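You operate a simulated robot arm through the tools that you are given. There is no shell and no other tool.

The job below is to be done with a simulated robot arm. You get a single attempt, and the scene is never put back.

## Task
Brush the long slab clean and sponge the square slab dry.
Fine: put the blue brush and the grey sponge back. Set down upright: blue brush. What is to be rubbed or washed off counts as gone when no trace of it is left.

Only the result counts: the job must be done as asked and must still hold three seconds after the hand-in. Knocking over, shifting, dropping, spilling or breaking anything else fails it.

## Robot
A 6-joint arm with a fingered hand, fixed in place. Base frame: the origin is on the floor under the middle of its stand, x ahead of it, y to its left, z up; the work surface is at about z = 72. Units: cm, degrees, N and s.
It reaches about 134.6 cm from its shoulder. Its first joint turns from -149.0 to 149.0 degrees. Payload 3.5 kg.
The TCP is the grasp point between the finger pads, 2.6 cm short of the fingertips. In the tool frame z runs along the fingers and y along their closing line. The gripper opens to 13.2 cm; its body begins 7.3 cm behind the TCP. The gripper is a hand of 4 fingers: y runs from the thumb to the fingers, the wrist lies at [0, 0, -23.4] in the tool frame, and closing takes about 1.5 s.
Orientation is that of the tool frame in the base frame, as a unit quaternion [x, y, z, w]. With the fingers straight down and closing along the base's y, the tool's x points along the base's -x, its y along +y and its z along -z.

## Interface
- The arm moves only by the tool apply_moves. Its argument "targets" is one flat list of numbers, 6 for each row, row after row: the shift along the tool's x, y, z in units of 30 mm (1.0 is 30 mm), then the turn, a rotation vector about the tool's x, y, z in units of 8 degrees (1.0 is 8 degrees). In form: [tx, ty, tz, wx, wy, wz, tx, ty, tz, wx, wy, wz, ...]. A call has 1 to 20 rows; each row shifts and turns the commanded pose from where the row before left it, along the tool's axes as they then stand. "gripper" is the closure, from 0 (fully open) to 1 (shut), set as the call begins (left out, the last holds). A call with a number of a shift or a turn outside -1 to 1 is refused whole. Rows are played at 5 a second. More than 5 cm and 8.6 degrees between two rows, or a gripper value outside its range, and nothing of the call is played. A pose out of reach is approached as far as the arm can. The call stops where the force on the tool passes 50 N (or 10 N more than at its start, if that is more) or the arm is blocked; 0.2 s more then pass. Each finger travels about 10.8 cm/s and halts on what it meets, pressing with about 21 N; the grip force reading is that of the motor and also rises with nothing between the fingers. The clock runs only during rows and for 0.2 s after the last one: add rows that do not move to give the fingers time. The reply holds the time, the measured pose of the TCP, the force on the tool along the base axes, the opening and the grip force, in the units named above and with some noise, with the torque about the TCP (base axes, N m) and any sound that the robot's microphone picked up.
- Cameras (640 x 400 px; columns grow to the right, rows downward): "scene" is fixed at [22.67, 48.98, 151.02]; the picture's right is [0.41, -0.91, 0.00], its down [-0.81, -0.37, -0.46] and it looks along [0.42, 0.19, -0.89] (base axes); focal length 314 px, centre (320, 200). "wrist" rides on the gripper at [6.8, 0.2, -9.7] in the tool frame; the picture's right is [-0.02, 1.00, 0.00], its down [-0.82, -0.02, -0.58] and it looks along [-0.58, -0.01, 0.82] (tool axes); focal length 270 px, centre (320, 200). There is no depth. A picture from a camera that has moved, and an enlarged one, comes with that camera's place and axes in the base frame and with its lens. The place of the scene camera against the robot may be out by one fixed shift of up to 1.8 cm in any direction.
- capture(camera): a new picture of that camera. No time passes.
- slide_trunk(by): slides the trunk up (or, below 0, down) by that many cm; the arm rides with it, the base frame stays. It gives what a move gives, with no picture.
- finger_targets(finger1, finger2, finger3, thumb_bend): sets how far each is bent, from 0 (flat) to 1 (curled in); at 0.3 the hand is open as for a grip, at 0.7 the pads meet at the TCP. One left out holds its place. A second passes; each finger stops where it meets its share of the squeeze, and holds until it gets a number again. A gripper value or a shape takes the hand back. It gives what a move gives, with no picture; readings hold the bend of each and the force on the fingers (four entries, about 0 where the hand has none), thumb and palm.
- grasp_type(shape): the hand has 4 fingers and takes this shape, open, in about a second: jaw (thumb against the fingers, like two jaws); tri (thumb and two fingers); tip (a fingertip pinch); poke (one finger out to press); point (the index stretched); flat (the hand flat); cup (the hand cupped); fist (a fist). The gripper value then closes the fingers along that shape, each until it touches; the sizes above hold for jaw. It gives what a move gives, with no picture.
- close_up(camera, box): a new picture of the part [left, top, right, bottom] of that camera's present view, enlarged. No time passes.
- close_job(): hands the job in; it is judged then, once.

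Places have to be worked out from the pictures, the camera data and where the tool is seen. Open the gripper and draw the arm clear of the work before you hand the job in, unless the task says otherwise.

The tools are called after "Request:" by a JSON object that holds its "fn" and its "kwargs". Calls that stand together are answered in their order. apply_moves: Moves the arm, as the interface text tells. Its arguments: {"type":"object","properties":{"targets":{"type":"array"},"gripper":{"type":"number"}},"required":["targets"]} The other tools are called the same way: slide_trunk (by) moves the trunk up or down; grasp_type (shape) gives the hand a shape; finger_targets (finger1, finger2, finger3, thumb_bend) moves the fingers one by one; capture (camera) takes a picture; close_up (camera, box) takes an enlarged picture of a part of a camera's view; close_job () hands the job in.

At the start:

```text
time_s: 0.0
tcp_pos: [54.03, 44.58, 105.07]
tcp_rot: [0.0, 1.0, 0.0, 0.001]
ft_force: [0.5, 0.3, 0.5]
ft_torque: [0.01, -0.01, -0.03]
grip_width: 13.18
grip_force: 0.0
shape: jaw
bend: [0.3, 0.3, 0.3, 0.3]
finger forces: [0.0, 0.0, 0.0, 0.0, 0.0, 0.0]
trunk travel left (down, up): [-94.9, 2.1]
```

scene: 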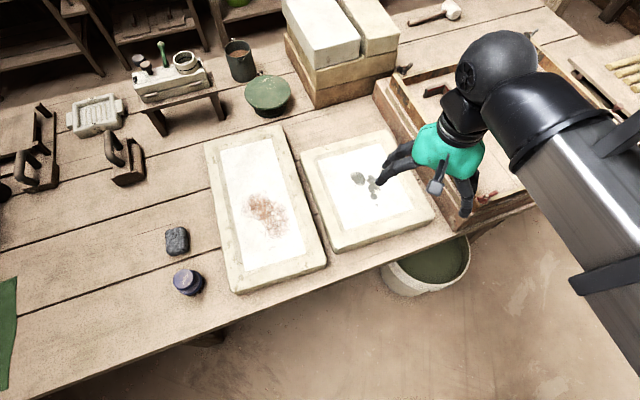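
wrist: 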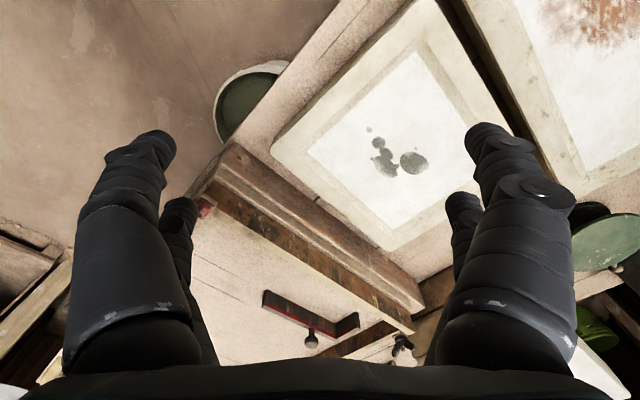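

I start by looking more closely at the tools and slabs; the blue object near (188,282) is probably the brush and the grey block near (177,240) the sponge.

Request:
{"fn": "close_up", "kwargs": {"camera": "scene", "box": [120, 200, 280, 300]}}

Request:
{"fn": "close_up", "kwargs": {"camera": "scene", "box": [190, 110, 450, 300]}}

Request:
{"fn": "close_up", "kwargs": {"camera": "scene", "box": [0, 20, 300, 210]}}

```text
4.00 times, centred on (200, 250) of scene
camera zoom: at [22.67, 48.98, 151.02], right [0.41, -0.91, 0.0], down [-0.81, -0.37, -0.46], along [0.42, 0.19, -0.89], focal length 1257 px, centre (800, 0)
```

zoom: 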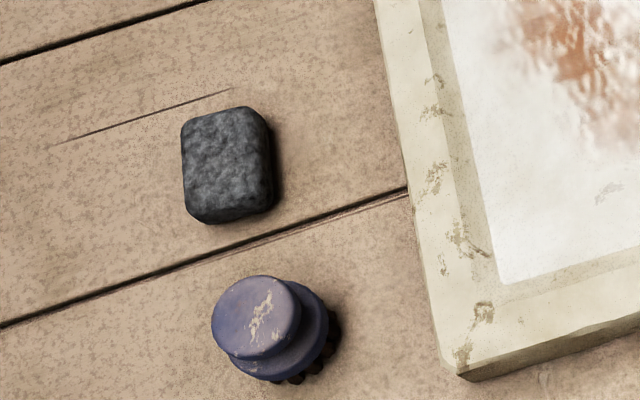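

```text
2.11 times, centred on (320, 205) of scene
camera zoom: at [22.67, 48.98, 151.02], right [0.41, -0.91, 0.0], down [-0.81, -0.37, -0.46], along [0.42, 0.19, -0.89], focal length 662 px, centre (320, 190)
```

zoom: 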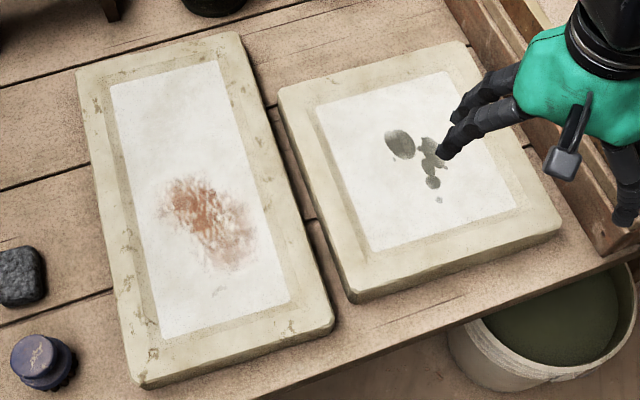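

```text
2.11 times, centred on (150, 115) of scene
camera zoom: at [22.67, 48.98, 151.02], right [0.41, -0.91, 0.0], down [-0.81, -0.37, -0.46], along [0.42, 0.19, -0.89], focal length 662 px, centre (678, 379)
```

zoom: 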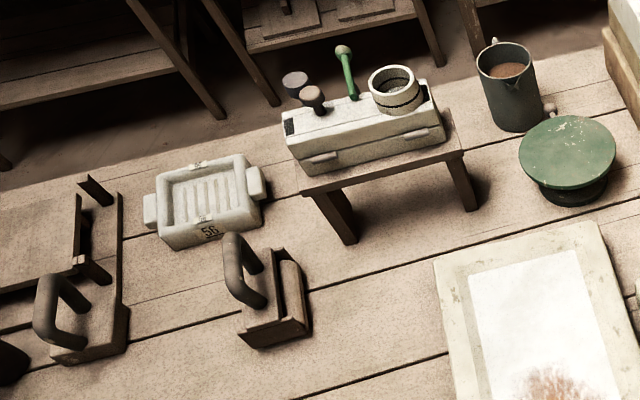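

The blue brush (knob up, bristles down) looks to be around (25.7, 86) and the grey sponge around (33, 94.5), with both slabs turned about 45° to the base. I move the hand above the two tools for a wrist view, staying high.

Request:
{"fn": "apply_moves", "kwargs": {"targets": [0.6, 1, 0, 0, 0, 0, 0.6, 1, 0, 0, 0, 0, 0.6, 1, 0, 0, 0, 0, 0.6, 1, 0, 0, 0, 0, 0.6, 1, 0, 0, 0, 0, 0.6, 1, 0, 0, 0, 0, 0.6, 1, 0, 0, 0, 0, 0.6, 1, 0, 0, 0, 0, 0.6, 1, 0, 0, 0, 0, 0.6, 1, 0, 0, 0, 0, 0.6, 1, 0, 0, 0, 0, 0.6, 1, 0, 0, 0, 0, 0.6, 1, 0, 0, 0, 0, 0.6, 1, 0, 0, 0, 0], "gripper": 0}}

```text
time_s: 3.0
tcp_pos: [28.8, 86.55, 105.01]
tcp_rot: [0.0, 1.0, 0.0, 0.001]
ft_force: [0.2, -0.4, -0.1]
ft_torque: [0.02, -0.01, -0.02]
grip_width: 13.22
grip_force: 0.3
shape: jaw
bend: [0.3, 0.3, 0.3, 0.3]
finger forces: [0.0, 0.0, 0.0, 0.1, 0.0, 0.0]
trunk travel left (down, up): [-94.9, 2.1]
```

The hand reached (28.8, 86.6, 105). I take both views to locate the tools and check the scene camera's offset.

Request:
{"fn": "capture", "kwargs": {"camera": "wrist"}}

Request:
{"fn": "capture", "kwargs": {"camera": "scene"}}

```text
taken
camera wrist: at [21.92, 86.79, 114.76], right [0.02, 1.0, 0.0], down [0.82, -0.02, 0.58], along [0.58, -0.01, -0.82], focal length 270 px, centre (320, 200)
```

wrist: 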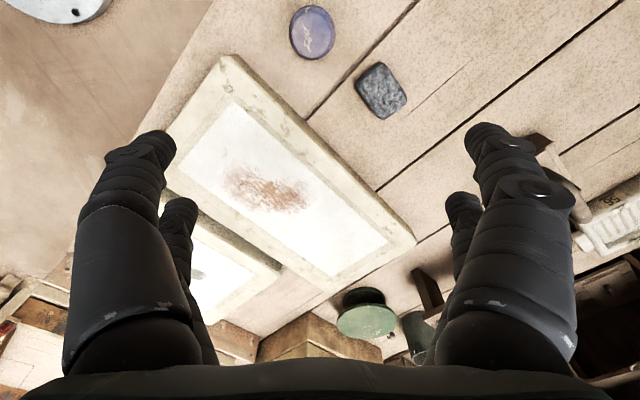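

```text
taken
```

scene: 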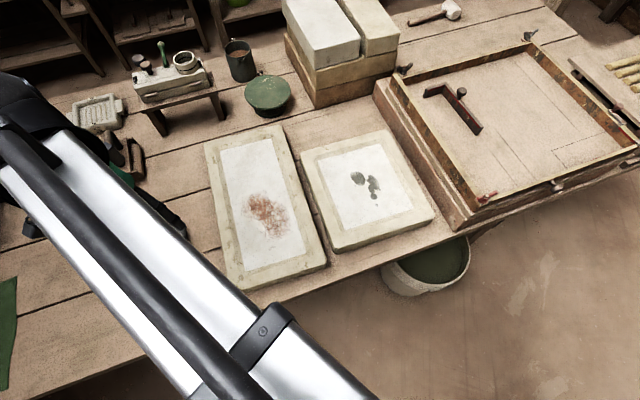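

From the wrist view I put the brush at about (24.2, 85.9) and the sponge at about (31.5, 95.2); the scene camera seems off by about (-1.4, +0.9). I zoom in on both for their shape and orientation.

Request:
{"fn": "close_up", "kwargs": {"camera": "wrist", "box": [260, 0, 440, 130]}}

Request:
{"fn": "close_up", "kwargs": {"camera": "wrist", "box": [160, 40, 420, 300]}}

```text
3.08 times, centred on (350, 65) of wrist
camera zoom: at [21.92, 86.79, 114.76], right [0.02, 1.0, 0.0], down [0.82, -0.02, 0.58], along [0.58, -0.01, -0.82], focal length 832 px, centre (228, 615)
```

zoom: 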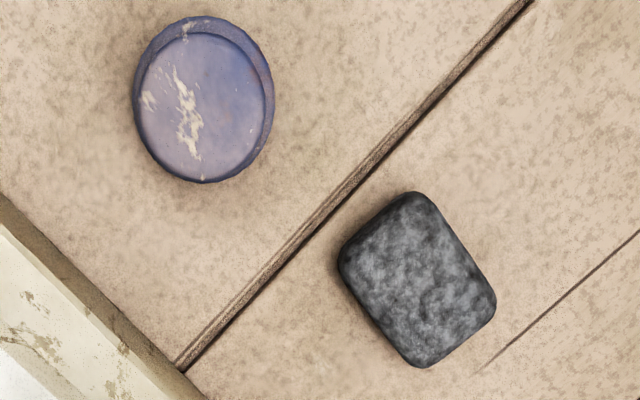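

```text
1.54 times, centred on (290, 170) of wrist
camera zoom: at [21.92, 86.79, 114.76], right [0.02, 1.0, 0.0], down [0.82, -0.02, 0.58], along [0.58, -0.01, -0.82], focal length 416 px, centre (366, 246)
```

zoom: 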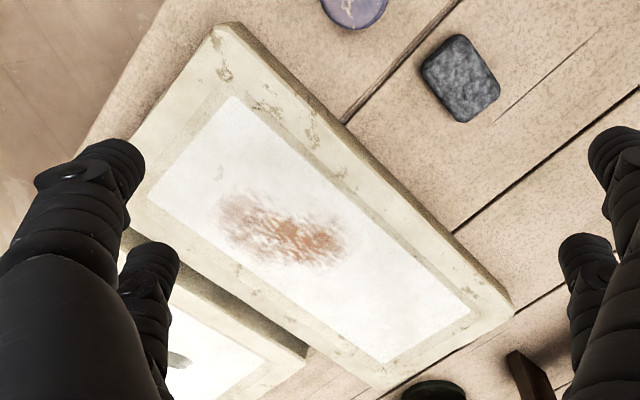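

The brush knob is about 5 cm wide with its top near z≈78, and the sponge is about 4.2 × 6.5 cm with its long side at about 42°. I turn the hand 45° so the fingers close clear of the sponge, then move over the brush and down to z≈90 for a better look.

Request:
{"fn": "apply_moves", "kwargs": {"targets": [0, 0, 0, 0, 0, -0.9375, 0, 0, 0, 0, 0, -0.9375, 0, 0, 0, 0, 0, -0.9375, 0, 0, 0, 0, 0, -0.9375, 0, 0, 0, 0, 0, -0.9375, 0, 0, 0, 0, 0, -0.9375, 0.24, 0.18, 1, 0, 0, 0, 0.24, 0.18, 1, 0, 0, 0, 0.24, 0.18, 1, 0, 0, 0, 0.24, 0.18, 1, 0, 0, 0, 0.24, 0.18, 1, 0, 0, 0]}}

```text
time_s: 5.4
tcp_pos: [25.47, 85.91, 105.0]
tcp_rot: [-0.383, 0.924, 0.0, -0.001]
ft_force: [-0.2, 1.6, -0.2]
ft_torque: [-0.02, 0.0, -0.01]
grip_width: 13.19
grip_force: 0.1
shape: jaw
bend: [0.3, 0.3, 0.3, 0.3]
finger forces: [0.0, 0.0, 0.1, 0.1, 0.0, 0.1]
out of reach, approached as far as the arm can: row 7, 8, 9, 10, 11
trunk travel left (down, up): [-94.9, 2.1]
```

The downward rows were out of reach with the trunk so high, so the TCP stayed at z=105. I lower the trunk by 15 cm, which carries the hand down with it.

Request:
{"fn": "slide_trunk", "kwargs": {"by": -13}}

Request:
{"fn": "capture", "kwargs": {"camera": "wrist"}}

Request:
{"fn": "capture", "kwargs": {"camera": "scene"}}

```text
time_s: 7.0
tcp_pos: [25.55, 85.96, 91.99]
tcp_rot: [-0.383, 0.924, -0.001, 0.0]
ft_force: [0.3, 0.7, 0.2]
ft_torque: [0.03, -0.04, 0.0]
grip_width: 13.19
grip_force: 0.1
shape: jaw
bend: [0.3, 0.3, 0.3, 0.3]
finger forces: [0.0, 0.0, 0.0, 0.0, 0.1, 0.0]
trunk travel left (down, up): [-81.9, 15.1]
```

```text
taken
camera wrist: at [20.59, 81.29, 101.78], right [-0.69, 0.72, 0.0], down [0.59, 0.56, 0.58], along [0.42, 0.4, -0.82], focal length 270 px, centre (320, 200)
```

wrist: 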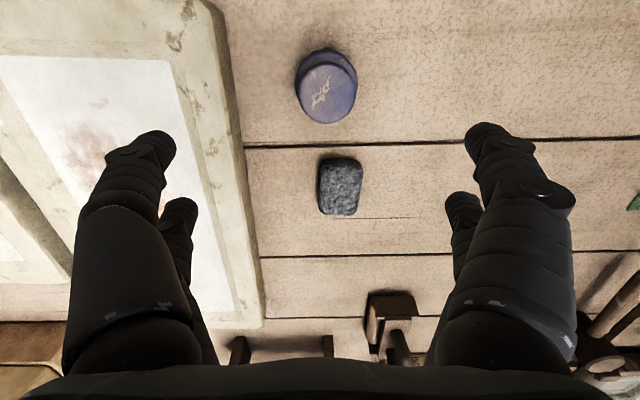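

```text
taken
```

scene: 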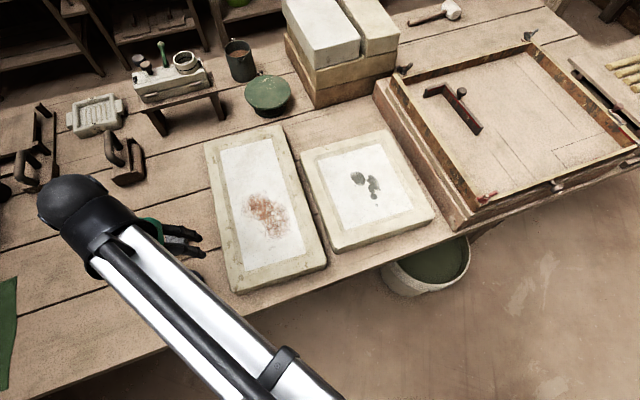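

Two wrist views put the knob's top centre at about (24.4, 85.8, 78), and the sponge is lined up with the hand. I centre over the brush and descend to z≈82.

Request:
{"fn": "apply_moves", "kwargs": {"targets": [0.15, 0.125, 0, 0, 0, 0, 0.145, 0.122, 0.4, 0, 0, 0, 0, 0, 0.6, 0, 0, 0, 0, 0, 0.8, 0, 0, 0, 0, 0, 0.8, 0, 0, 0, 0, 0, 0.73, 0, 0, 0]}}

Request:
{"fn": "capture", "kwargs": {"camera": "wrist"}}

```text
time_s: 8.4
tcp_pos: [24.49, 85.85, 91.94]
tcp_rot: [-0.383, 0.924, -0.001, 0.0]
ft_force: [-0.3, 0.3, 0.6]
ft_torque: [0.0, 0.0, 0.0]
grip_width: 13.19
grip_force: 0.1
shape: jaw
bend: [0.3, 0.3, 0.3, 0.3]
finger forces: [0.1, 0.1, 0.1, 0.0, 0.0, 0.0]
out of reach, approached as far as the arm can: row 2, 3, 4, 5, 6
trunk travel left (down, up): [-81.9, 15.1]
```

```text
taken
camera wrist: at [19.49, 81.24, 101.77], right [-0.69, 0.72, 0.0], down [0.59, 0.56, 0.58], along [0.42, 0.4, -0.82], focal length 270 px, centre (320, 200)
```

wrist: 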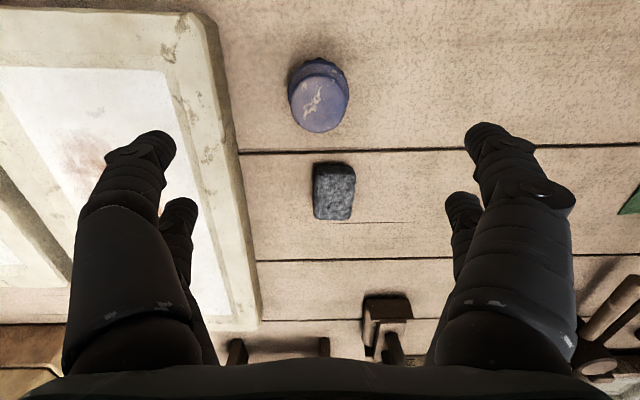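

Even centred, going down is limited at this trunk height, so I raise the hand about 10 cm relative to the trunk and then lower the trunk to gain downward range. I'll check the arm's clearance afterwards.

Request:
{"fn": "apply_moves", "kwargs": {"targets": [0, 0, -0.8, 0, 0, 0, 0, 0, -0.8, 0, 0, 0, 0, 0, -0.8, 0, 0, 0, 0, 0, -0.8, 0, 0, 0]}}

Request:
{"fn": "slide_trunk", "kwargs": {"by": -10}}

Request:
{"fn": "capture", "kwargs": {"camera": "scene"}}

```text
time_s: 9.4
tcp_pos: [24.43, 85.85, 92.08]
tcp_rot: [-0.383, 0.924, 0.0, 0.0]
ft_force: [1.0, -0.4, -0.6]
ft_torque: [0.05, -0.01, -0.01]
grip_width: 13.2
grip_force: 0.0
shape: jaw
bend: [0.3, 0.3, 0.3, 0.3]
finger forces: [0.1, 0.1, 0.1, 0.0, 0.1, 0.0]
out of reach, approached as far as the arm can: row 1, 2, 3, 4
trunk travel left (down, up): [-81.9, 15.1]
```

```text
time_s: 10.7
tcp_pos: [24.4, 85.94, 81.94]
tcp_rot: [-0.382, 0.924, -0.001, 0.0]
ft_force: [0.3, -0.4, 0.7]
ft_torque: [0.0, 0.03, -0.03]
grip_width: 13.19
grip_force: 0.1
shape: jaw
bend: [0.3, 0.3, 0.3, 0.3]
finger forces: [0.0, 0.1, 0.0, 0.0, 0.0, 0.0]
trunk travel left (down, up): [-71.9, 25.1]
```

```text
taken
```

scene: 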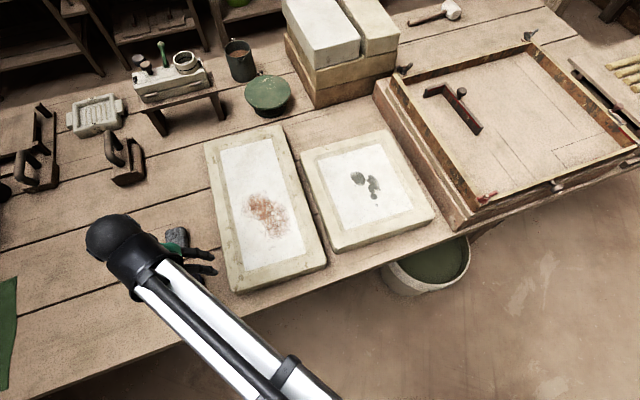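

The trunk slide brought the TCP to z=82. The commanded pose had been below the limit, which explains the refused raise; I test raising the hand 8 cm from here.

Request:
{"fn": "apply_moves", "kwargs": {"targets": [0, 0, -0.7, 0, 0, 0, 0, 0, -0.7, 0, 0, 0, 0, 0, -0.7, 0, 0, 0, 0, 0, -0.6, 0, 0, 0]}}

```text
time_s: 11.7
tcp_pos: [24.48, 85.87, 81.82]
tcp_rot: [-0.383, 0.924, 0.0, 0.0]
ft_force: [0.4, -0.3, 0.0]
ft_torque: [-0.02, 0.01, -0.06]
grip_width: 13.19
grip_force: 0.0
shape: jaw
bend: [0.3, 0.3, 0.3, 0.3]
finger forces: [0.1, 0.0, 0.0, 0.1, 0.1, 0.0]
out of reach, approached as far as the arm can: row 1, 2, 3, 4
trunk travel left (down, up): [-71.9, 25.1]
```

Neither up nor down works by arm moves, so the arm appears to move only in the horizontal plane, with height set by the trunk. I send a still row to see whether the commanded pose kept the unreached offset.

Request:
{"fn": "apply_moves", "kwargs": {"targets": [0, 0, 0, 0, 0, 0]}}

Request:
{"fn": "capture", "kwargs": {"camera": "wrist"}}

```text
time_s: 12.1
tcp_pos: [24.45, 85.95, 81.96]
tcp_rot: [-0.383, 0.924, 0.0, 0.0]
ft_force: [-0.6, -0.4, 0.5]
ft_torque: [-0.05, 0.01, 0.01]
grip_width: 13.18
grip_force: 0.0
shape: jaw
bend: [0.3, 0.3, 0.3, 0.3]
finger forces: [0.0, 0.0, 0.0, 0.0, 0.1, 0.1]
trunk travel left (down, up): [-71.9, 25.1]
```

```text
taken
camera wrist: at [19.49, 81.24, 91.77], right [-0.69, 0.72, 0.0], down [0.59, 0.56, 0.58], along [0.42, 0.4, -0.82], focal length 270 px, centre (320, 200)
```

wrist: 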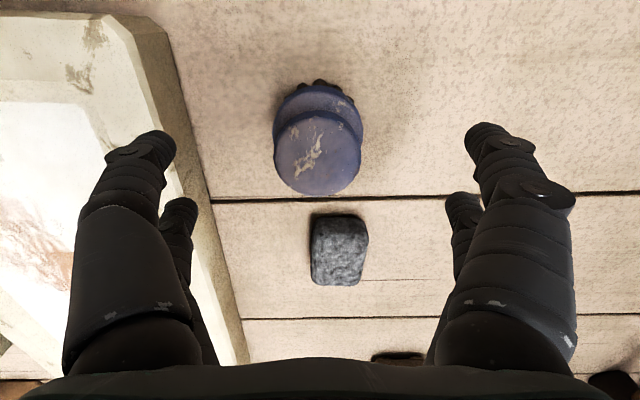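

The knob top projects to (24.5, 85.9) at z≈78, right under the TCP, and the left finger at full opening would come very near the long slab's edge. I pre-close the fingers to about 9 cm and look again before lowering.

Request:
{"fn": "apply_moves", "kwargs": {"targets": [0, 0, 0, 0, 0, 0, 0, 0, 0, 0, 0, 0, 0, 0, 0, 0, 0, 0, 0, 0, 0, 0, 0, 0], "gripper": 0.3}}

Request:
{"fn": "capture", "kwargs": {"camera": "wrist"}}

```text
time_s: 13.1
tcp_pos: [24.55, 85.85, 82.02]
tcp_rot: [-0.382, 0.924, -0.001, 0.0]
ft_force: [0.8, 0.3, -0.2]
ft_torque: [0.01, 0.02, -0.04]
grip_width: 9.28
grip_force: 0.0
shape: jaw
bend: [0.67, 0.67, 0.67, 0.58]
finger forces: [0.0, 0.0, 0.0, 0.1, 0.1, 0.0]
trunk travel left (down, up): [-71.9, 25.1]
```

```text
taken
camera wrist: at [19.49, 81.24, 91.77], right [-0.69, 0.72, 0.0], down [0.59, 0.56, 0.58], along [0.42, 0.4, -0.82], focal length 270 px, centre (320, 200)
```

wrist: 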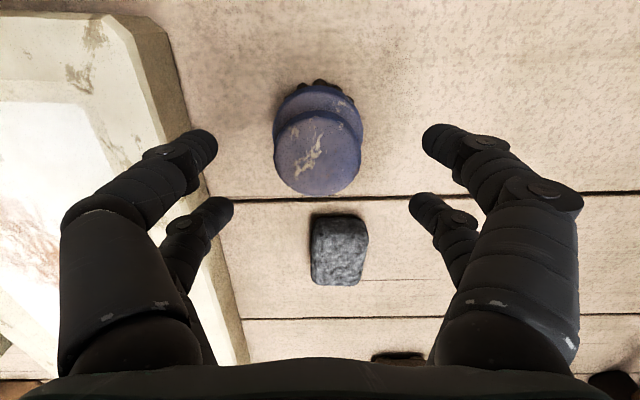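

At 9.3 cm opening the finger tips stand clear of both brush and slab. I lower the trunk 5 cm to bring the pads to knob height and then check the view.

Request:
{"fn": "slide_trunk", "kwargs": {"by": -4.5}}

Request:
{"fn": "capture", "kwargs": {"camera": "wrist"}}

Request:
{"fn": "capture", "kwargs": {"camera": "scene"}}

```text
time_s: 14.0
tcp_pos: [24.5, 85.82, 77.54]
tcp_rot: [-0.383, 0.924, 0.0, 0.0]
ft_force: [0.1, 0.9, 0.5]
ft_torque: [0.0, -0.01, -0.01]
grip_width: 9.26
grip_force: 0.1
shape: jaw
bend: [0.67, 0.67, 0.67, 0.58]
finger forces: [0.0, 0.2, 0.0, 0.0, 0.1, 0.0]
trunk travel left (down, up): [-67.4, 29.6]
```

```text
taken
camera wrist: at [19.49, 81.23, 87.27], right [-0.69, 0.72, 0.0], down [0.59, 0.56, 0.58], along [0.42, 0.4, -0.82], focal length 270 px, centre (320, 200)
```

wrist: 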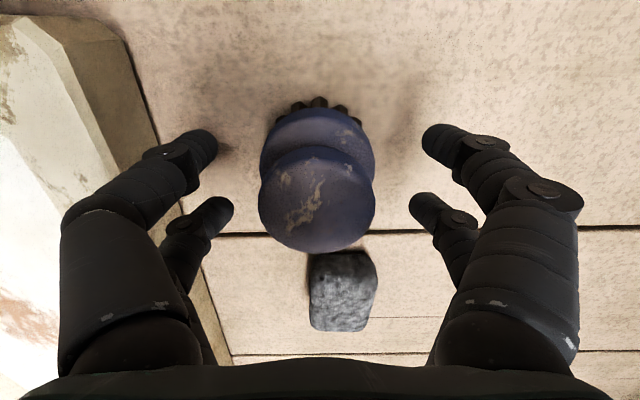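

```text
taken
```

scene: 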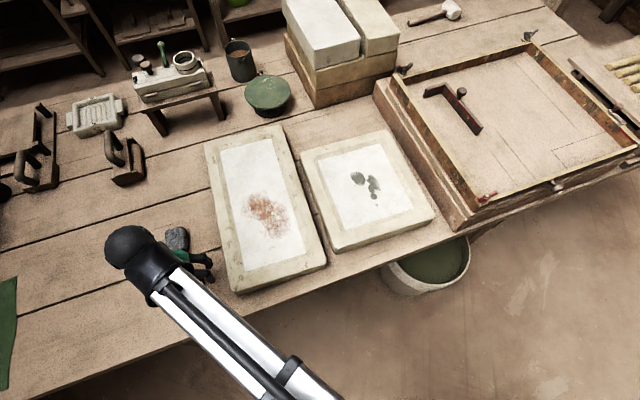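

The knob's top is at about z=77.5 and centred between the fingers, with the slab edge about 9 cm to the thumb side. I lower 1.7 cm so the pads meet the knob's side, then close.

Request:
{"fn": "slide_trunk", "kwargs": {"by": -1.7}}

Request:
{"fn": "capture", "kwargs": {"camera": "wrist"}}

```text
time_s: 14.6
tcp_pos: [24.49, 85.82, 75.83]
tcp_rot: [-0.384, 0.924, 0.0, 0.0]
ft_force: [-0.2, -0.3, 0.2]
ft_torque: [-0.03, -0.01, -0.01]
grip_width: 9.26
grip_force: 0.0
shape: jaw
bend: [0.67, 0.67, 0.67, 0.58]
finger forces: [0.0, 0.0, 0.0, 0.0, 0.0, 0.0]
trunk travel left (down, up): [-65.7, 31.3]
```

```text
taken
camera wrist: at [19.49, 81.23, 85.57], right [-0.69, 0.72, 0.0], down [0.59, 0.56, 0.58], along [0.42, 0.4, -0.82], focal length 270 px, centre (320, 200)
```

wrist: 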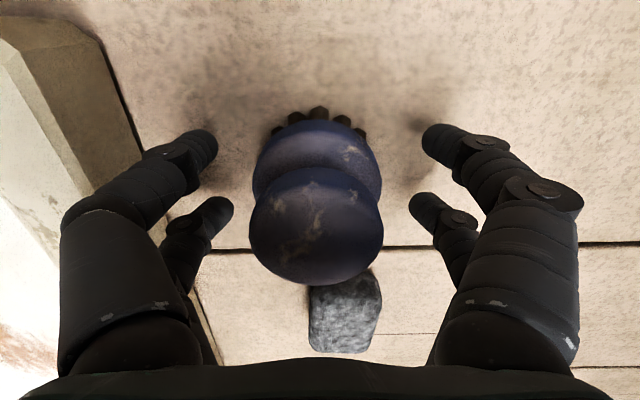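

The fingers straddle the brush evenly and nothing is touching. I close the grip and give it time.

Request:
{"fn": "apply_moves", "kwargs": {"targets": [0, 0, 0, 0, 0, 0, 0, 0, 0, 0, 0, 0, 0, 0, 0, 0, 0, 0, 0, 0, 0, 0, 0, 0, 0, 0, 0, 0, 0, 0, 0, 0, 0, 0, 0, 0, 0, 0, 0, 0, 0, 0, 0, 0, 0, 0, 0, 0], "gripper": 1}}

Request:
{"fn": "capture", "kwargs": {"camera": "wrist"}}

```text
time_s: 16.4
tcp_pos: [24.26, 85.86, 75.86]
tcp_rot: [-0.383, 0.924, 0.0, 0.0]
ft_force: [0.5, 0.5, -0.7]
ft_torque: [-0.02, -0.04, 0.01]
grip_width: 3.71
grip_force: 20.8
shape: jaw
bend: [0.74, 0.74, 0.74, 0.71]
finger forces: [17.3, 18.7, 15.9, 0.1, 18.8, 0.0]
trunk travel left (down, up): [-65.7, 31.3]
```

```text
taken
camera wrist: at [19.49, 81.24, 85.57], right [-0.69, 0.72, 0.0], down [0.59, 0.56, 0.58], along [0.42, 0.4, -0.82], focal length 270 px, centre (320, 200)
```

wrist: 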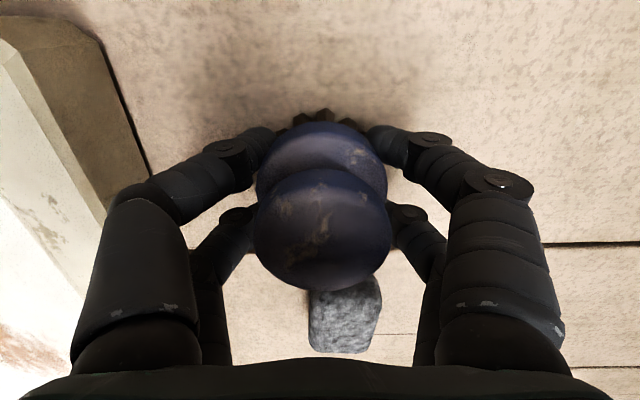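

The brush is held firmly at its waist (width 3.7, about 17–19 N per finger). I lift it 9 cm with the trunk and check that it comes along upright.

Request:
{"fn": "slide_trunk", "kwargs": {"by": 9}}

Request:
{"fn": "capture", "kwargs": {"camera": "wrist"}}

```text
time_s: 17.7
tcp_pos: [24.46, 85.87, 84.82]
tcp_rot: [-0.382, 0.924, 0.0, -0.001]
ft_force: [0.0, 0.3, -1.2]
ft_torque: [0.01, -0.01, -0.01]
grip_width: 3.75
grip_force: 20.9
shape: jaw
bend: [0.74, 0.74, 0.74, 0.71]
finger forces: [17.2, 18.7, 16.1, 0.0, 18.8, 0.0]
trunk travel left (down, up): [-74.7, 22.3]
```

```text
taken
camera wrist: at [19.5, 81.25, 94.56], right [-0.69, 0.72, 0.0], down [0.59, 0.56, 0.58], along [0.42, 0.4, -0.82], focal length 270 px, centre (320, 200)
```

wrist: 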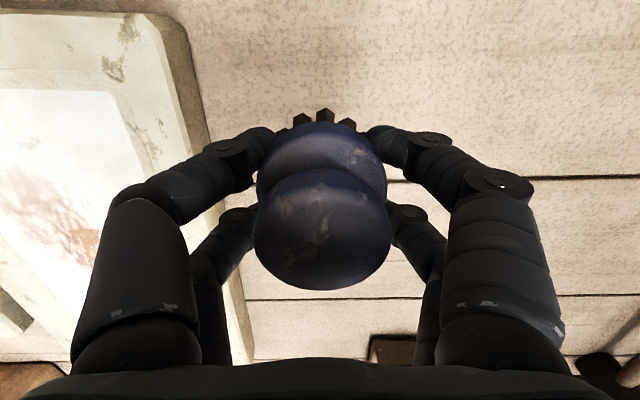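

The brush is in hand and unchanged. I carry it over the stain's centre at about (47.5, 77), staying at z≈85.

Request:
{"fn": "apply_moves", "kwargs": {"targets": [-0.42, -0.94, 0, 0, 0, 0, -0.42, -0.94, 0, 0, 0, 0, -0.42, -0.94, 0, 0, 0, 0, -0.42, -0.94, 0, 0, 0, 0, -0.42, -0.94, 0, 0, 0, 0, -0.42, -0.94, 0, 0, 0, 0, -0.42, -0.94, 0, 0, 0, 0, -0.42, -0.94, 0, 0, 0, 0]}}

Request:
{"fn": "capture", "kwargs": {"camera": "wrist"}}

Request:
{"fn": "capture", "kwargs": {"camera": "scene"}}

```text
time_s: 19.5
tcp_pos: [47.57, 77.13, 84.83]
tcp_rot: [-0.382, 0.924, 0.0, 0.001]
ft_force: [0.3, 0.3, -0.7]
ft_torque: [0.01, 0.02, 0.0]
grip_width: 3.72
grip_force: 21.3
shape: jaw
bend: [0.74, 0.74, 0.74, 0.71]
finger forces: [17.9, 19.1, 16.6, 0.1, 19.0, 0.0]
trunk travel left (down, up): [-74.7, 22.3]
```

```text
taken
camera wrist: at [42.57, 72.42, 94.57], right [-0.69, 0.72, 0.0], down [0.59, 0.56, 0.58], along [0.42, 0.4, -0.82], focal length 270 px, centre (320, 200)
```

wrist: 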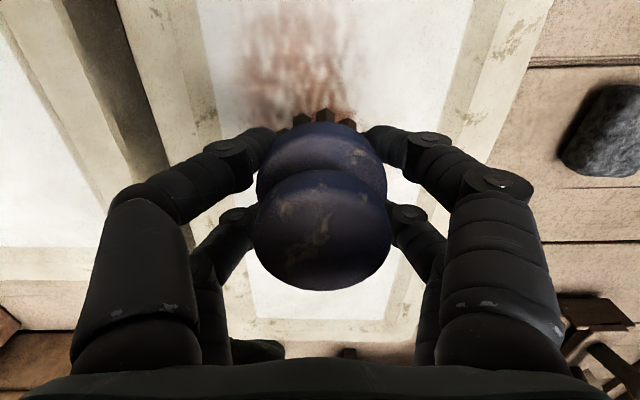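

```text
taken
```

scene: 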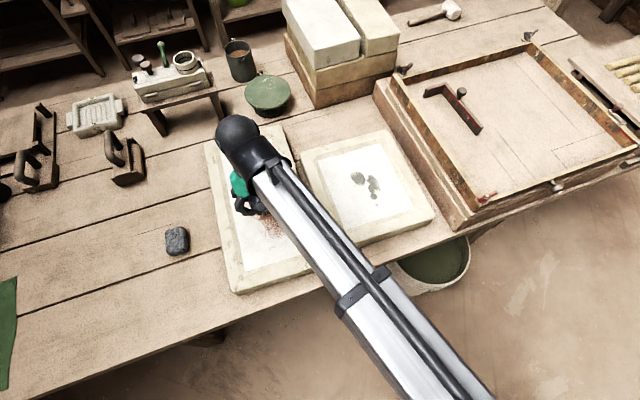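

The stain spans roughly e1 −8…+7 and e2 −5…+4 around this point in slab axes. I lower the trunk in small steps, watching the force for contact with the slab.

Request:
{"fn": "slide_trunk", "kwargs": {"by": -3.5}}

Request:
{"fn": "slide_trunk", "kwargs": {"by": -0.5}}

Request:
{"fn": "slide_trunk", "kwargs": {"by": -0.4}}

```text
time_s: 20.3
tcp_pos: [47.46, 77.09, 81.29]
tcp_rot: [-0.383, 0.924, -0.001, 0.0]
ft_force: [0.6, -0.1, -1.6]
ft_torque: [0.01, 0.0, -0.02]
grip_width: 3.73
grip_force: 20.9
shape: jaw
bend: [0.74, 0.74, 0.74, 0.71]
finger forces: [17.8, 19.1, 16.6, 0.1, 19.1, 0.0]
trunk travel left (down, up): [-71.2, 25.8]
```

```text
time_s: 20.8
tcp_pos: [47.46, 76.95, 80.79]
tcp_rot: [-0.382, 0.924, 0.0, 0.0]
ft_force: [-0.1, 0.0, -0.3]
ft_torque: [0.01, -0.03, 0.0]
grip_width: 3.75
grip_force: 20.6
shape: jaw
bend: [0.74, 0.74, 0.74, 0.71]
finger forces: [17.7, 19.1, 16.6, 0.0, 19.1, 0.1]
trunk travel left (down, up): [-70.7, 26.3]
```

```text
time_s: 21.3
tcp_pos: [47.51, 77.03, 80.44]
tcp_rot: [-0.383, 0.924, 0.0, 0.0]
ft_force: [-0.7, -1.2, -1.3]
ft_torque: [0.03, 0.0, 0.0]
grip_width: 3.73
grip_force: 21.4
shape: jaw
bend: [0.74, 0.74, 0.74, 0.71]
finger forces: [17.9, 19.1, 16.5, 0.0, 19.2, 0.1]
trunk travel left (down, up): [-70.3, 26.7]
```

No contact yet at TCP z=80.4. I look for the bristles' clearance over the slab and keep lowering gently.

Request:
{"fn": "close_up", "kwargs": {"camera": "wrist", "box": [220, 60, 420, 190]}}

Request:
{"fn": "slide_trunk", "kwargs": {"by": -0.3}}

Request:
{"fn": "slide_trunk", "kwargs": {"by": -0.3}}

```text
3.08 times, centred on (320, 125) of wrist
camera zoom: at [42.54, 72.43, 90.17], right [-0.69, 0.72, 0.0], down [0.59, 0.56, 0.58], along [0.42, 0.4, -0.82], focal length 832 px, centre (320, 431)
```

zoom: 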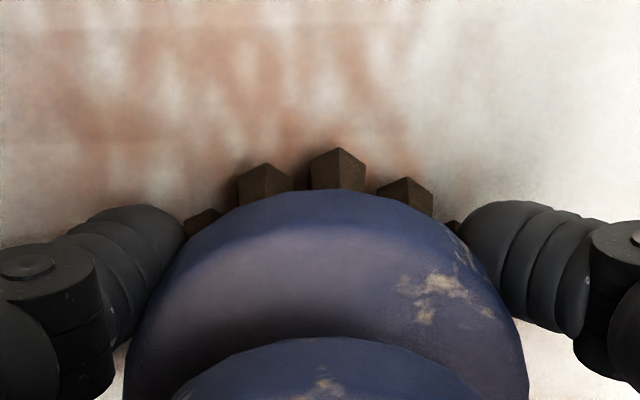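

```text
time_s: 21.9
tcp_pos: [47.5, 77.06, 80.07]
tcp_rot: [-0.383, 0.924, 0.0, 0.001]
ft_force: [-0.2, 0.3, -0.7]
ft_torque: [0.02, 0.02, 0.02]
grip_width: 3.72
grip_force: 21.1
shape: jaw
bend: [0.74, 0.74, 0.74, 0.71]
finger forces: [17.8, 19.1, 16.6, 0.0, 19.1, 0.0]
trunk travel left (down, up): [-70.0, 27.0]
```

```text
time_s: 22.4
tcp_pos: [47.45, 77.03, 79.74]
tcp_rot: [-0.383, 0.924, 0.001, -0.001]
ft_force: [0.3, 0.4, -0.4]
ft_torque: [-0.02, 0.04, 0.01]
grip_width: 3.7
grip_force: 21.3
shape: jaw
bend: [0.74, 0.74, 0.74, 0.71]
finger forces: [17.9, 19.0, 16.6, 0.1, 19.2, 0.0]
trunk travel left (down, up): [-69.7, 27.3]
```

Still no contact at z=79.7. I continue with small steps down.

Request:
{"fn": "slide_trunk", "kwargs": {"by": -0.3}}

Request:
{"fn": "slide_trunk", "kwargs": {"by": -0.2}}

Request:
{"fn": "slide_trunk", "kwargs": {"by": -0.2}}

Request:
{"fn": "close_up", "kwargs": {"camera": "wrist", "box": [220, 60, 420, 190]}}

```text
time_s: 22.9
tcp_pos: [47.6, 77.06, 79.47]
tcp_rot: [-0.383, 0.924, 0.0, 0.0]
ft_force: [-0.3, -0.2, -0.9]
ft_torque: [0.0, 0.0, 0.01]
grip_width: 3.74
grip_force: 20.6
shape: jaw
bend: [0.74, 0.74, 0.74, 0.71]
finger forces: [17.8, 19.1, 16.6, 0.1, 19.1, 0.0]
trunk travel left (down, up): [-69.4, 27.6]
```

```text
time_s: 23.4
tcp_pos: [47.51, 77.05, 79.34]
tcp_rot: [-0.382, 0.924, 0.0, 0.001]
ft_force: [2.8, 1.4, 7.5]
ft_torque: [0.0, 0.07, -0.03]
grip_width: 3.75
grip_force: 21.4
shape: jaw
bend: [0.74, 0.74, 0.74, 0.71]
finger forces: [17.7, 20.0, 16.6, 0.0, 19.6, 0.1]
trunk travel left (down, up): [-69.2, 27.8]
```

```text
time_s: 23.9
tcp_pos: [47.48, 77.04, 79.37]
tcp_rot: [-0.383, 0.924, 0.0, 0.002]
ft_force: [5.0, 6.2, 24.2]
ft_torque: [0.08, 0.01, 0.0]
grip_width: 3.76
grip_force: 21.0
shape: jaw
bend: [0.74, 0.74, 0.74, 0.72]
finger forces: [19.3, 23.5, 18.1, 0.1, 21.0, 0.0]
trunk travel left (down, up): [-69.0, 28.0]
```

```text
3.08 times, centred on (320, 125) of wrist
camera zoom: at [42.51, 72.36, 89.02], right [-0.69, 0.72, 0.0], down [0.59, 0.56, 0.58], along [0.42, 0.4, -0.81], focal length 832 px, centre (320, 431)
```

zoom: 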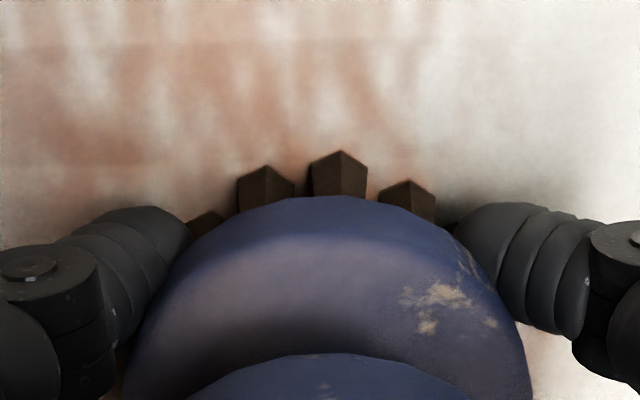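

Contact at TCP z≈79.35, with 24 N now. I ease off 0.1 cm to press more gently before stroking.

Request:
{"fn": "slide_trunk", "kwargs": {"by": 0.12}}

```text
time_s: 24.4
tcp_pos: [47.48, 77.05, 79.24]
tcp_rot: [-0.383, 0.924, 0.0, 0.001]
ft_force: [4.6, 4.0, 16.3]
ft_torque: [0.08, 0.04, 0.0]
grip_width: 3.78
grip_force: 20.7
shape: jaw
bend: [0.74, 0.74, 0.74, 0.72]
finger forces: [19.9, 23.6, 18.9, 0.0, 21.4, 0.0]
trunk travel left (down, up): [-69.1, 27.9]
```

About 16 N of pressing force is fine. I make a first test stroke toward the near end of the stain and check the effect.

Request:
{"fn": "apply_moves", "kwargs": {"targets": [0.5, 0, 0, 0, 0, 0, 0.5, 0, 0, 0, 0, 0, 0.5, 0, 0, 0, 0, 0, 0.5, 0, 0, 0, 0, 0, 0.5, 0, 0, 0, 0, 0]}}

Request:
{"fn": "capture", "kwargs": {"camera": "wrist"}}

```text
time_s: 25.6
tcp_pos: [42.2, 71.71, 79.21]
tcp_rot: [-0.383, 0.924, 0.0, 0.0]
ft_force: [3.7, 3.0, 15.0]
ft_torque: [0.08, 0.0, -0.01]
grip_width: 3.76
grip_force: 21.1
shape: jaw
bend: [0.74, 0.74, 0.74, 0.72]
finger forces: [20.5, 23.2, 18.9, 0.0, 21.5, 0.1]
trunk travel left (down, up): [-69.1, 27.9]
```

```text
taken
camera wrist: at [37.15, 67.03, 89.06], right [-0.69, 0.72, 0.0], down [0.59, 0.56, 0.58], along [0.42, 0.4, -0.82], focal length 270 px, centre (320, 200)
```

wrist: 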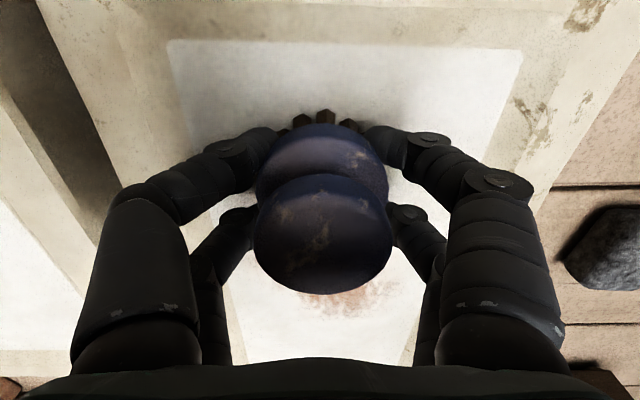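

The stroke went smoothly at about 15 N and the near end is clean. I raster the thumb-side half now: lanes at e2 = −2 and −4.

Request:
{"fn": "apply_moves", "kwargs": {"targets": [0, -0.667, 0, 0, 0, 0, -0.633, 0, 0, 0, 0, 0, -0.633, 0, 0, 0, 0, 0, -0.633, 0, 0, 0, 0, 0, -0.633, 0, 0, 0, 0, 0, -0.633, 0, 0, 0, 0, 0, -0.633, 0, 0, 0, 0, 0, -0.633, 0, 0, 0, 0, 0, -0.633, 0, 0, 0, 0, 0, -0.633, 0, 0, 0, 0, 0, 0, -0.667, 0, 0, 0, 0, 0.633, 0, 0, 0, 0, 0, 0.633, 0, 0, 0, 0, 0, 0.633, 0, 0, 0, 0, 0, 0.633, 0, 0, 0, 0, 0, 0.633, 0, 0, 0, 0, 0, 0.633, 0, 0, 0, 0, 0, 0.633, 0, 0, 0, 0, 0, 0.633, 0, 0, 0, 0, 0, 0.633, 0, 0, 0, 0, 0]}}

Request:
{"fn": "capture", "kwargs": {"camera": "wrist"}}

Request:
{"fn": "capture", "kwargs": {"camera": "scene"}}

```text
time_s: 29.9
tcp_pos: [44.95, 68.84, 79.27]
tcp_rot: [-0.383, 0.924, 0.0, 0.0]
ft_force: [1.8, 1.9, 12.7]
ft_torque: [0.02, 0.03, -0.02]
grip_width: 3.77
grip_force: 21.0
shape: jaw
bend: [0.74, 0.74, 0.74, 0.72]
finger forces: [21.7, 23.3, 19.3, 0.0, 22.3, 0.0]
trunk travel left (down, up): [-69.1, 27.9]
```

```text
taken
camera wrist: at [39.94, 64.22, 89.05], right [-0.69, 0.72, 0.0], down [0.59, 0.56, 0.58], along [0.42, 0.4, -0.82], focal length 270 px, centre (320, 200)
```

wrist: 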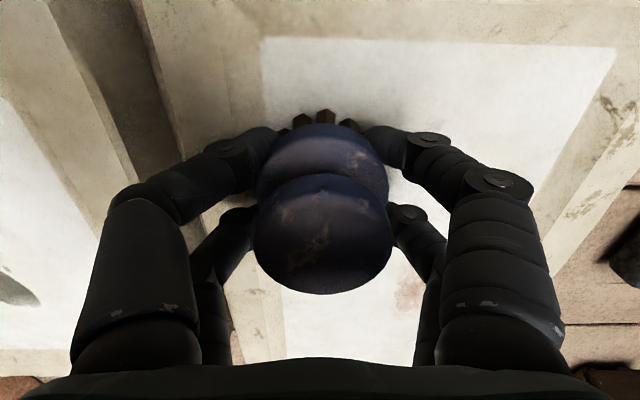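

```text
taken
```

scene: 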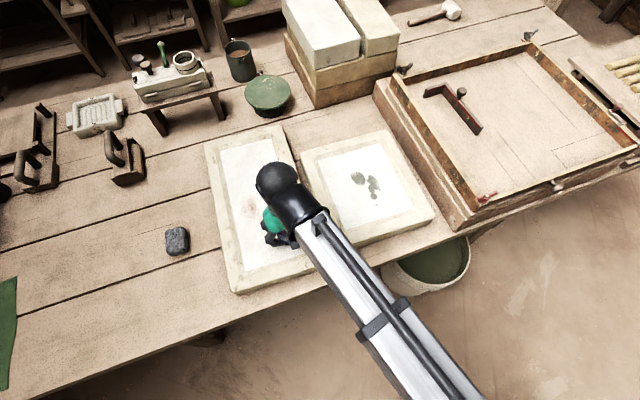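

The brushing works; a remaining patch is visible on the other half at about e1 +4, e2 +3. I do one lane at e2 = −5.5, then cross to the other half.

Request:
{"fn": "apply_moves", "kwargs": {"targets": [0, -0.5, 0, 0, 0, 0, -0.633, 0, 0, 0, 0, 0, -0.633, 0, 0, 0, 0, 0, -0.633, 0, 0, 0, 0, 0, -0.633, 0, 0, 0, 0, 0, -0.633, 0, 0, 0, 0, 0, -0.633, 0, 0, 0, 0, 0, -0.633, 0, 0, 0, 0, 0, -0.633, 0, 0, 0, 0, 0, -0.633, 0, 0, 0, 0, 0, 0, 0.6, 0, 0, 0, 0, 0, 0.6, 0, 0, 0, 0, 0, 0.6, 0, 0, 0, 0, 0, 0.367, 0, 0, 0, 0]}}

Request:
{"fn": "capture", "kwargs": {"camera": "wrist"}}

```text
time_s: 32.9
tcp_pos: [53.43, 84.54, 79.22]
tcp_rot: [-0.383, 0.924, 0.0, 0.001]
ft_force: [1.3, -1.2, 6.7]
ft_torque: [0.04, 0.06, 0.01]
grip_width: 3.71
grip_force: 21.2
shape: jaw
bend: [0.74, 0.74, 0.74, 0.72]
finger forces: [23.7, 23.6, 21.2, 0.0, 23.5, 0.0]
trunk travel left (down, up): [-69.1, 27.9]
```

```text
taken
camera wrist: at [48.46, 79.82, 89.05], right [-0.69, 0.72, 0.0], down [0.59, 0.56, 0.58], along [0.42, 0.4, -0.82], focal length 270 px, centre (320, 200)
```

wrist: 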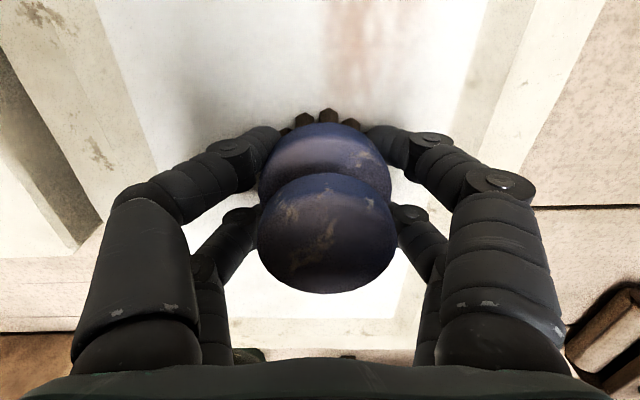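

The remaining streak lies between about e2 0 and +5. I press a touch more and run lanes at e2 = +2.5 and +4.5.

Request:
{"fn": "slide_trunk", "kwargs": {"by": -0.05}}

Request:
{"fn": "apply_moves", "kwargs": {"targets": [0, 0.45, 0, 0, 0, 0, 0.633, 0, 0, 0, 0, 0, 0.633, 0, 0, 0, 0, 0, 0.633, 0, 0, 0, 0, 0, 0.633, 0, 0, 0, 0, 0, 0.633, 0, 0, 0, 0, 0, 0.633, 0, 0, 0, 0, 0, 0.633, 0, 0, 0, 0, 0, 0.633, 0, 0, 0, 0, 0, 0.633, 0, 0, 0, 0, 0, 0, 0.667, 0, 0, 0, 0, -0.633, 0, 0, 0, 0, 0, -0.633, 0, 0, 0, 0, 0, -0.633, 0, 0, 0, 0, 0, -0.633, 0, 0, 0, 0, 0, -0.633, 0, 0, 0, 0, 0, -0.633, 0, 0, 0, 0, 0, -0.633, 0, 0, 0, 0, 0, -0.633, 0, 0, 0, 0, 0, -0.633, 0, 0, 0, 0, 0]}}

Request:
{"fn": "capture", "kwargs": {"camera": "wrist"}}

```text
time_s: 33.4
tcp_pos: [53.39, 84.47, 79.3]
tcp_rot: [-0.382, 0.924, 0.001, 0.001]
ft_force: [2.1, -1.6, 10.4]
ft_torque: [0.11, 0.12, 0.02]
grip_width: 3.69
grip_force: 21.3
shape: jaw
bend: [0.74, 0.74, 0.74, 0.72]
finger forces: [23.6, 24.1, 20.9, 0.1, 23.4, 0.1]
trunk travel left (down, up): [-69.0, 28.0]
```

```text
time_s: 37.5
tcp_pos: [51.1, 86.93, 79.32]
tcp_rot: [-0.383, 0.924, 0.0, 0.0]
ft_force: [-1.8, -1.9, 8.4]
ft_torque: [0.0, 0.15, 0.02]
grip_width: 3.71
grip_force: 21.1
shape: jaw
bend: [0.74, 0.75, 0.74, 0.72]
finger forces: [26.1, 23.9, 20.3, 0.0, 23.3, 0.0]
trunk travel left (down, up): [-69.0, 28.0]
```

```text
taken
camera wrist: at [46.07, 82.29, 89.02], right [-0.69, 0.72, 0.0], down [0.59, 0.56, 0.58], along [0.42, 0.4, -0.82], focal length 270 px, centre (320, 200)
```

wrist: 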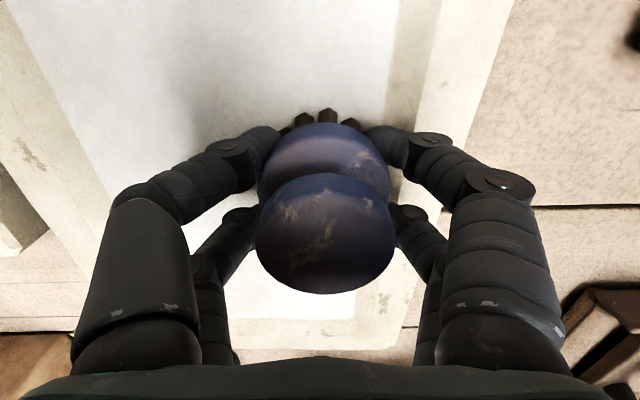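

The visible white surface now looks clean. For insurance I do a lane at e2≈+5.7 and one more pass down the middle at e2≈+0.5.

Request:
{"fn": "apply_moves", "kwargs": {"targets": [0, 0.4, 0, 0, 0, 0, 0.633, 0, 0, 0, 0, 0, 0.633, 0, 0, 0, 0, 0, 0.633, 0, 0, 0, 0, 0, 0.633, 0, 0, 0, 0, 0, 0.633, 0, 0, 0, 0, 0, 0.633, 0, 0, 0, 0, 0, 0.633, 0, 0, 0, 0, 0, 0.633, 0, 0, 0, 0, 0, 0.633, 0, 0, 0, 0, 0, 0.633, -0.3, 0, 0, 0, 0, 0, -0.65, 0, 0, 0, 0, 0, -0.65, 0, 0, 0, 0, -0.633, 0, 0, 0, 0, 0, -0.633, 0, 0, 0, 0, 0, -0.633, 0, 0, 0, 0, 0, -0.633, 0, 0, 0, 0, 0, -0.633, 0, 0, 0, 0, 0, -0.633, 0, 0, 0, 0, 0, -0.633, 0, 0, 0, 0, 0]}}

Request:
{"fn": "slide_trunk", "kwargs": {"by": 6}}

Request:
{"fn": "capture", "kwargs": {"camera": "wrist"}}

```text
time_s: 41.8
tcp_pos: [49.7, 80.18, 79.28]
tcp_rot: [-0.383, 0.924, -0.001, 0.001]
ft_force: [-1.5, -2.2, 7.2]
ft_torque: [-0.05, 0.06, -0.02]
grip_width: 3.73
grip_force: 21.1
shape: jaw
bend: [0.74, 0.75, 0.75, 0.71]
finger forces: [26.8, 25.4, 20.9, 0.0, 24.1, 0.0]
trunk travel left (down, up): [-69.0, 28.0]
```

```text
time_s: 42.8
tcp_pos: [49.63, 80.16, 85.12]
tcp_rot: [-0.383, 0.924, 0.0, 0.0]
ft_force: [-0.5, 0.3, -1.1]
ft_torque: [0.05, -0.01, -0.01]
grip_width: 3.73
grip_force: 20.8
shape: jaw
bend: [0.74, 0.75, 0.74, 0.71]
finger forces: [26.5, 26.4, 21.8, 0.1, 23.7, 0.0]
trunk travel left (down, up): [-75.0, 22.0]
```

```text
taken
camera wrist: at [44.74, 75.54, 94.93], right [-0.69, 0.72, 0.0], down [0.59, 0.56, 0.58], along [0.42, 0.4, -0.82], focal length 270 px, centre (320, 200)
```

wrist: 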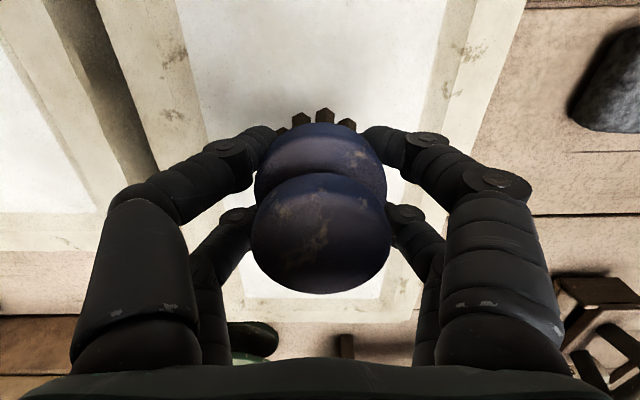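

The area in view is clean and the brush sits unchanged in the hand. I carry it back above its home spot, from where the scene camera can see the slab.

Request:
{"fn": "apply_moves", "kwargs": {"targets": [0.575, 0.909, 0, 0, 0, 0, 0.575, 0.909, 0, 0, 0, 0, 0.575, 0.909, 0, 0, 0, 0, 0.575, 0.909, 0, 0, 0, 0, 0.575, 0.909, 0, 0, 0, 0, 0.575, 0.909, 0, 0, 0, 0, 0.575, 0.909, 0, 0, 0, 0, 0.575, 0.909, 0, 0, 0, 0]}}

Request:
{"fn": "close_up", "kwargs": {"camera": "scene", "box": [190, 110, 350, 300]}}

Request:
{"fn": "capture", "kwargs": {"camera": "wrist"}}

```text
time_s: 44.5
tcp_pos: [24.44, 85.97, 85.17]
tcp_rot: [-0.382, 0.924, 0.0, 0.0]
ft_force: [0.3, 0.1, -0.7]
ft_torque: [0.01, 0.03, 0.01]
grip_width: 3.72
grip_force: 21.4
shape: jaw
bend: [0.74, 0.75, 0.75, 0.71]
finger forces: [26.5, 26.2, 21.8, 0.1, 23.5, 0.0]
trunk travel left (down, up): [-75.0, 22.0]
```

```text
2.11 times, centred on (270, 205) of scene
camera zoom: at [22.67, 48.98, 151.02], right [0.41, -0.91, 0.0], down [-0.81, -0.37, -0.46], along [0.42, 0.19, -0.89], focal length 662 px, centre (425, 190)
```

zoom: 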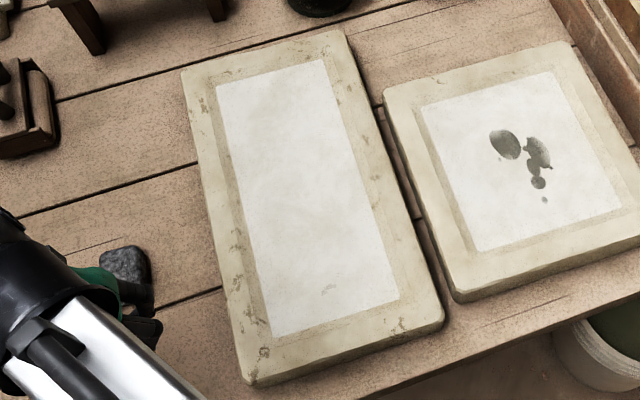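

```text
taken
camera wrist: at [19.47, 81.39, 94.94], right [-0.69, 0.72, 0.0], down [0.59, 0.56, 0.58], along [0.42, 0.4, -0.82], focal length 270 px, centre (320, 200)
```

wrist: 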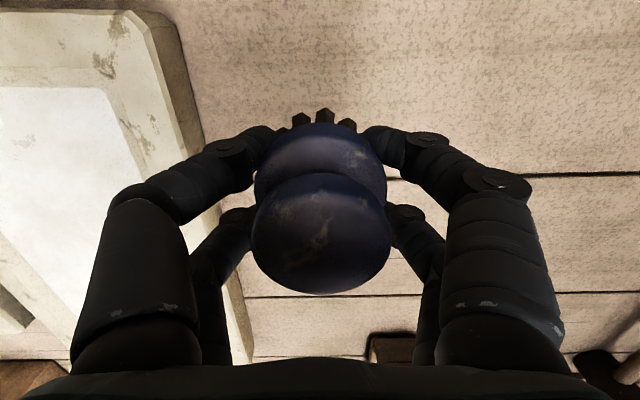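

The long slab looks clean; only a beige scuff near its front, present from the start and looking like part of the stone, remains. I zoom in harder to be sure no trace is left.

Request:
{"fn": "close_up", "kwargs": {"camera": "scene", "box": [225, 160, 315, 260]}}

Request:
{"fn": "close_up", "kwargs": {"camera": "wrist", "box": [0, 60, 180, 300]}}

```text
4.00 times, centred on (270, 210) of scene
camera zoom: at [22.67, 48.98, 151.02], right [0.41, -0.91, 0.0], down [-0.81, -0.37, -0.46], along [0.42, 0.19, -0.89], focal length 1257 px, centre (520, 160)
```

zoom: 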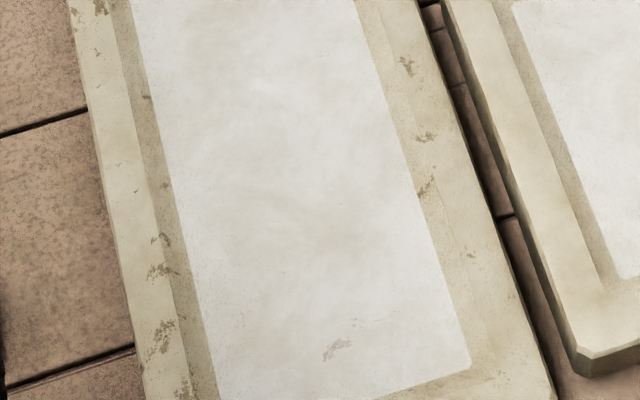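

```text
1.67 times, centred on (90, 180) of wrist
camera zoom: at [19.47, 81.39, 94.94], right [-0.69, 0.72, 0.0], down [0.59, 0.56, 0.58], along [0.42, 0.4, -0.82], focal length 450 px, centre (703, 233)
```

zoom: 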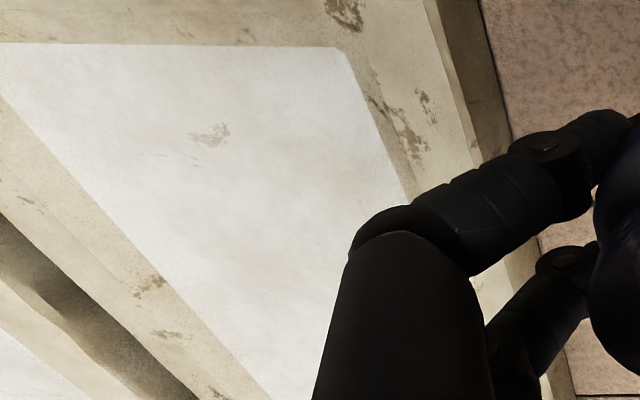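

The slab is clean; the scuff matches the other natural marks on the stone's rim. I now set the brush down at its home spot, lowering until just above the table and then in small steps.

Request:
{"fn": "slide_trunk", "kwargs": {"by": -8.8}}

Request:
{"fn": "slide_trunk", "kwargs": {"by": -0.3}}

Request:
{"fn": "slide_trunk", "kwargs": {"by": -0.15}}

```text
time_s: 45.8
tcp_pos: [24.35, 85.98, 76.4]
tcp_rot: [-0.383, 0.924, 0.0, 0.0]
ft_force: [-0.5, 0.3, -0.1]
ft_torque: [0.01, -0.01, 0.03]
grip_width: 3.75
grip_force: 20.7
shape: jaw
bend: [0.74, 0.75, 0.75, 0.71]
finger forces: [26.6, 26.2, 21.8, 0.0, 23.6, 0.0]
trunk travel left (down, up): [-66.2, 30.8]
```

```text
time_s: 46.3
tcp_pos: [24.39, 86.07, 75.99]
tcp_rot: [-0.383, 0.924, 0.001, 0.0]
ft_force: [-0.1, -0.1, -0.4]
ft_torque: [-0.01, 0.0, 0.0]
grip_width: 3.73
grip_force: 20.6
shape: jaw
bend: [0.74, 0.75, 0.75, 0.71]
finger forces: [26.6, 26.2, 21.8, 0.1, 23.6, 0.0]
trunk travel left (down, up): [-65.9, 31.1]
```

```text
time_s: 46.8
tcp_pos: [24.43, 85.95, 75.97]
tcp_rot: [-0.382, 0.924, 0.0, -0.001]
ft_force: [0.1, -0.6, -0.8]
ft_torque: [0.03, 0.03, -0.03]
grip_width: 3.75
grip_force: 21.1
shape: jaw
bend: [0.74, 0.75, 0.75, 0.71]
finger forces: [26.6, 26.1, 21.8, 0.0, 23.6, 0.1]
trunk travel left (down, up): [-65.8, 31.2]
```

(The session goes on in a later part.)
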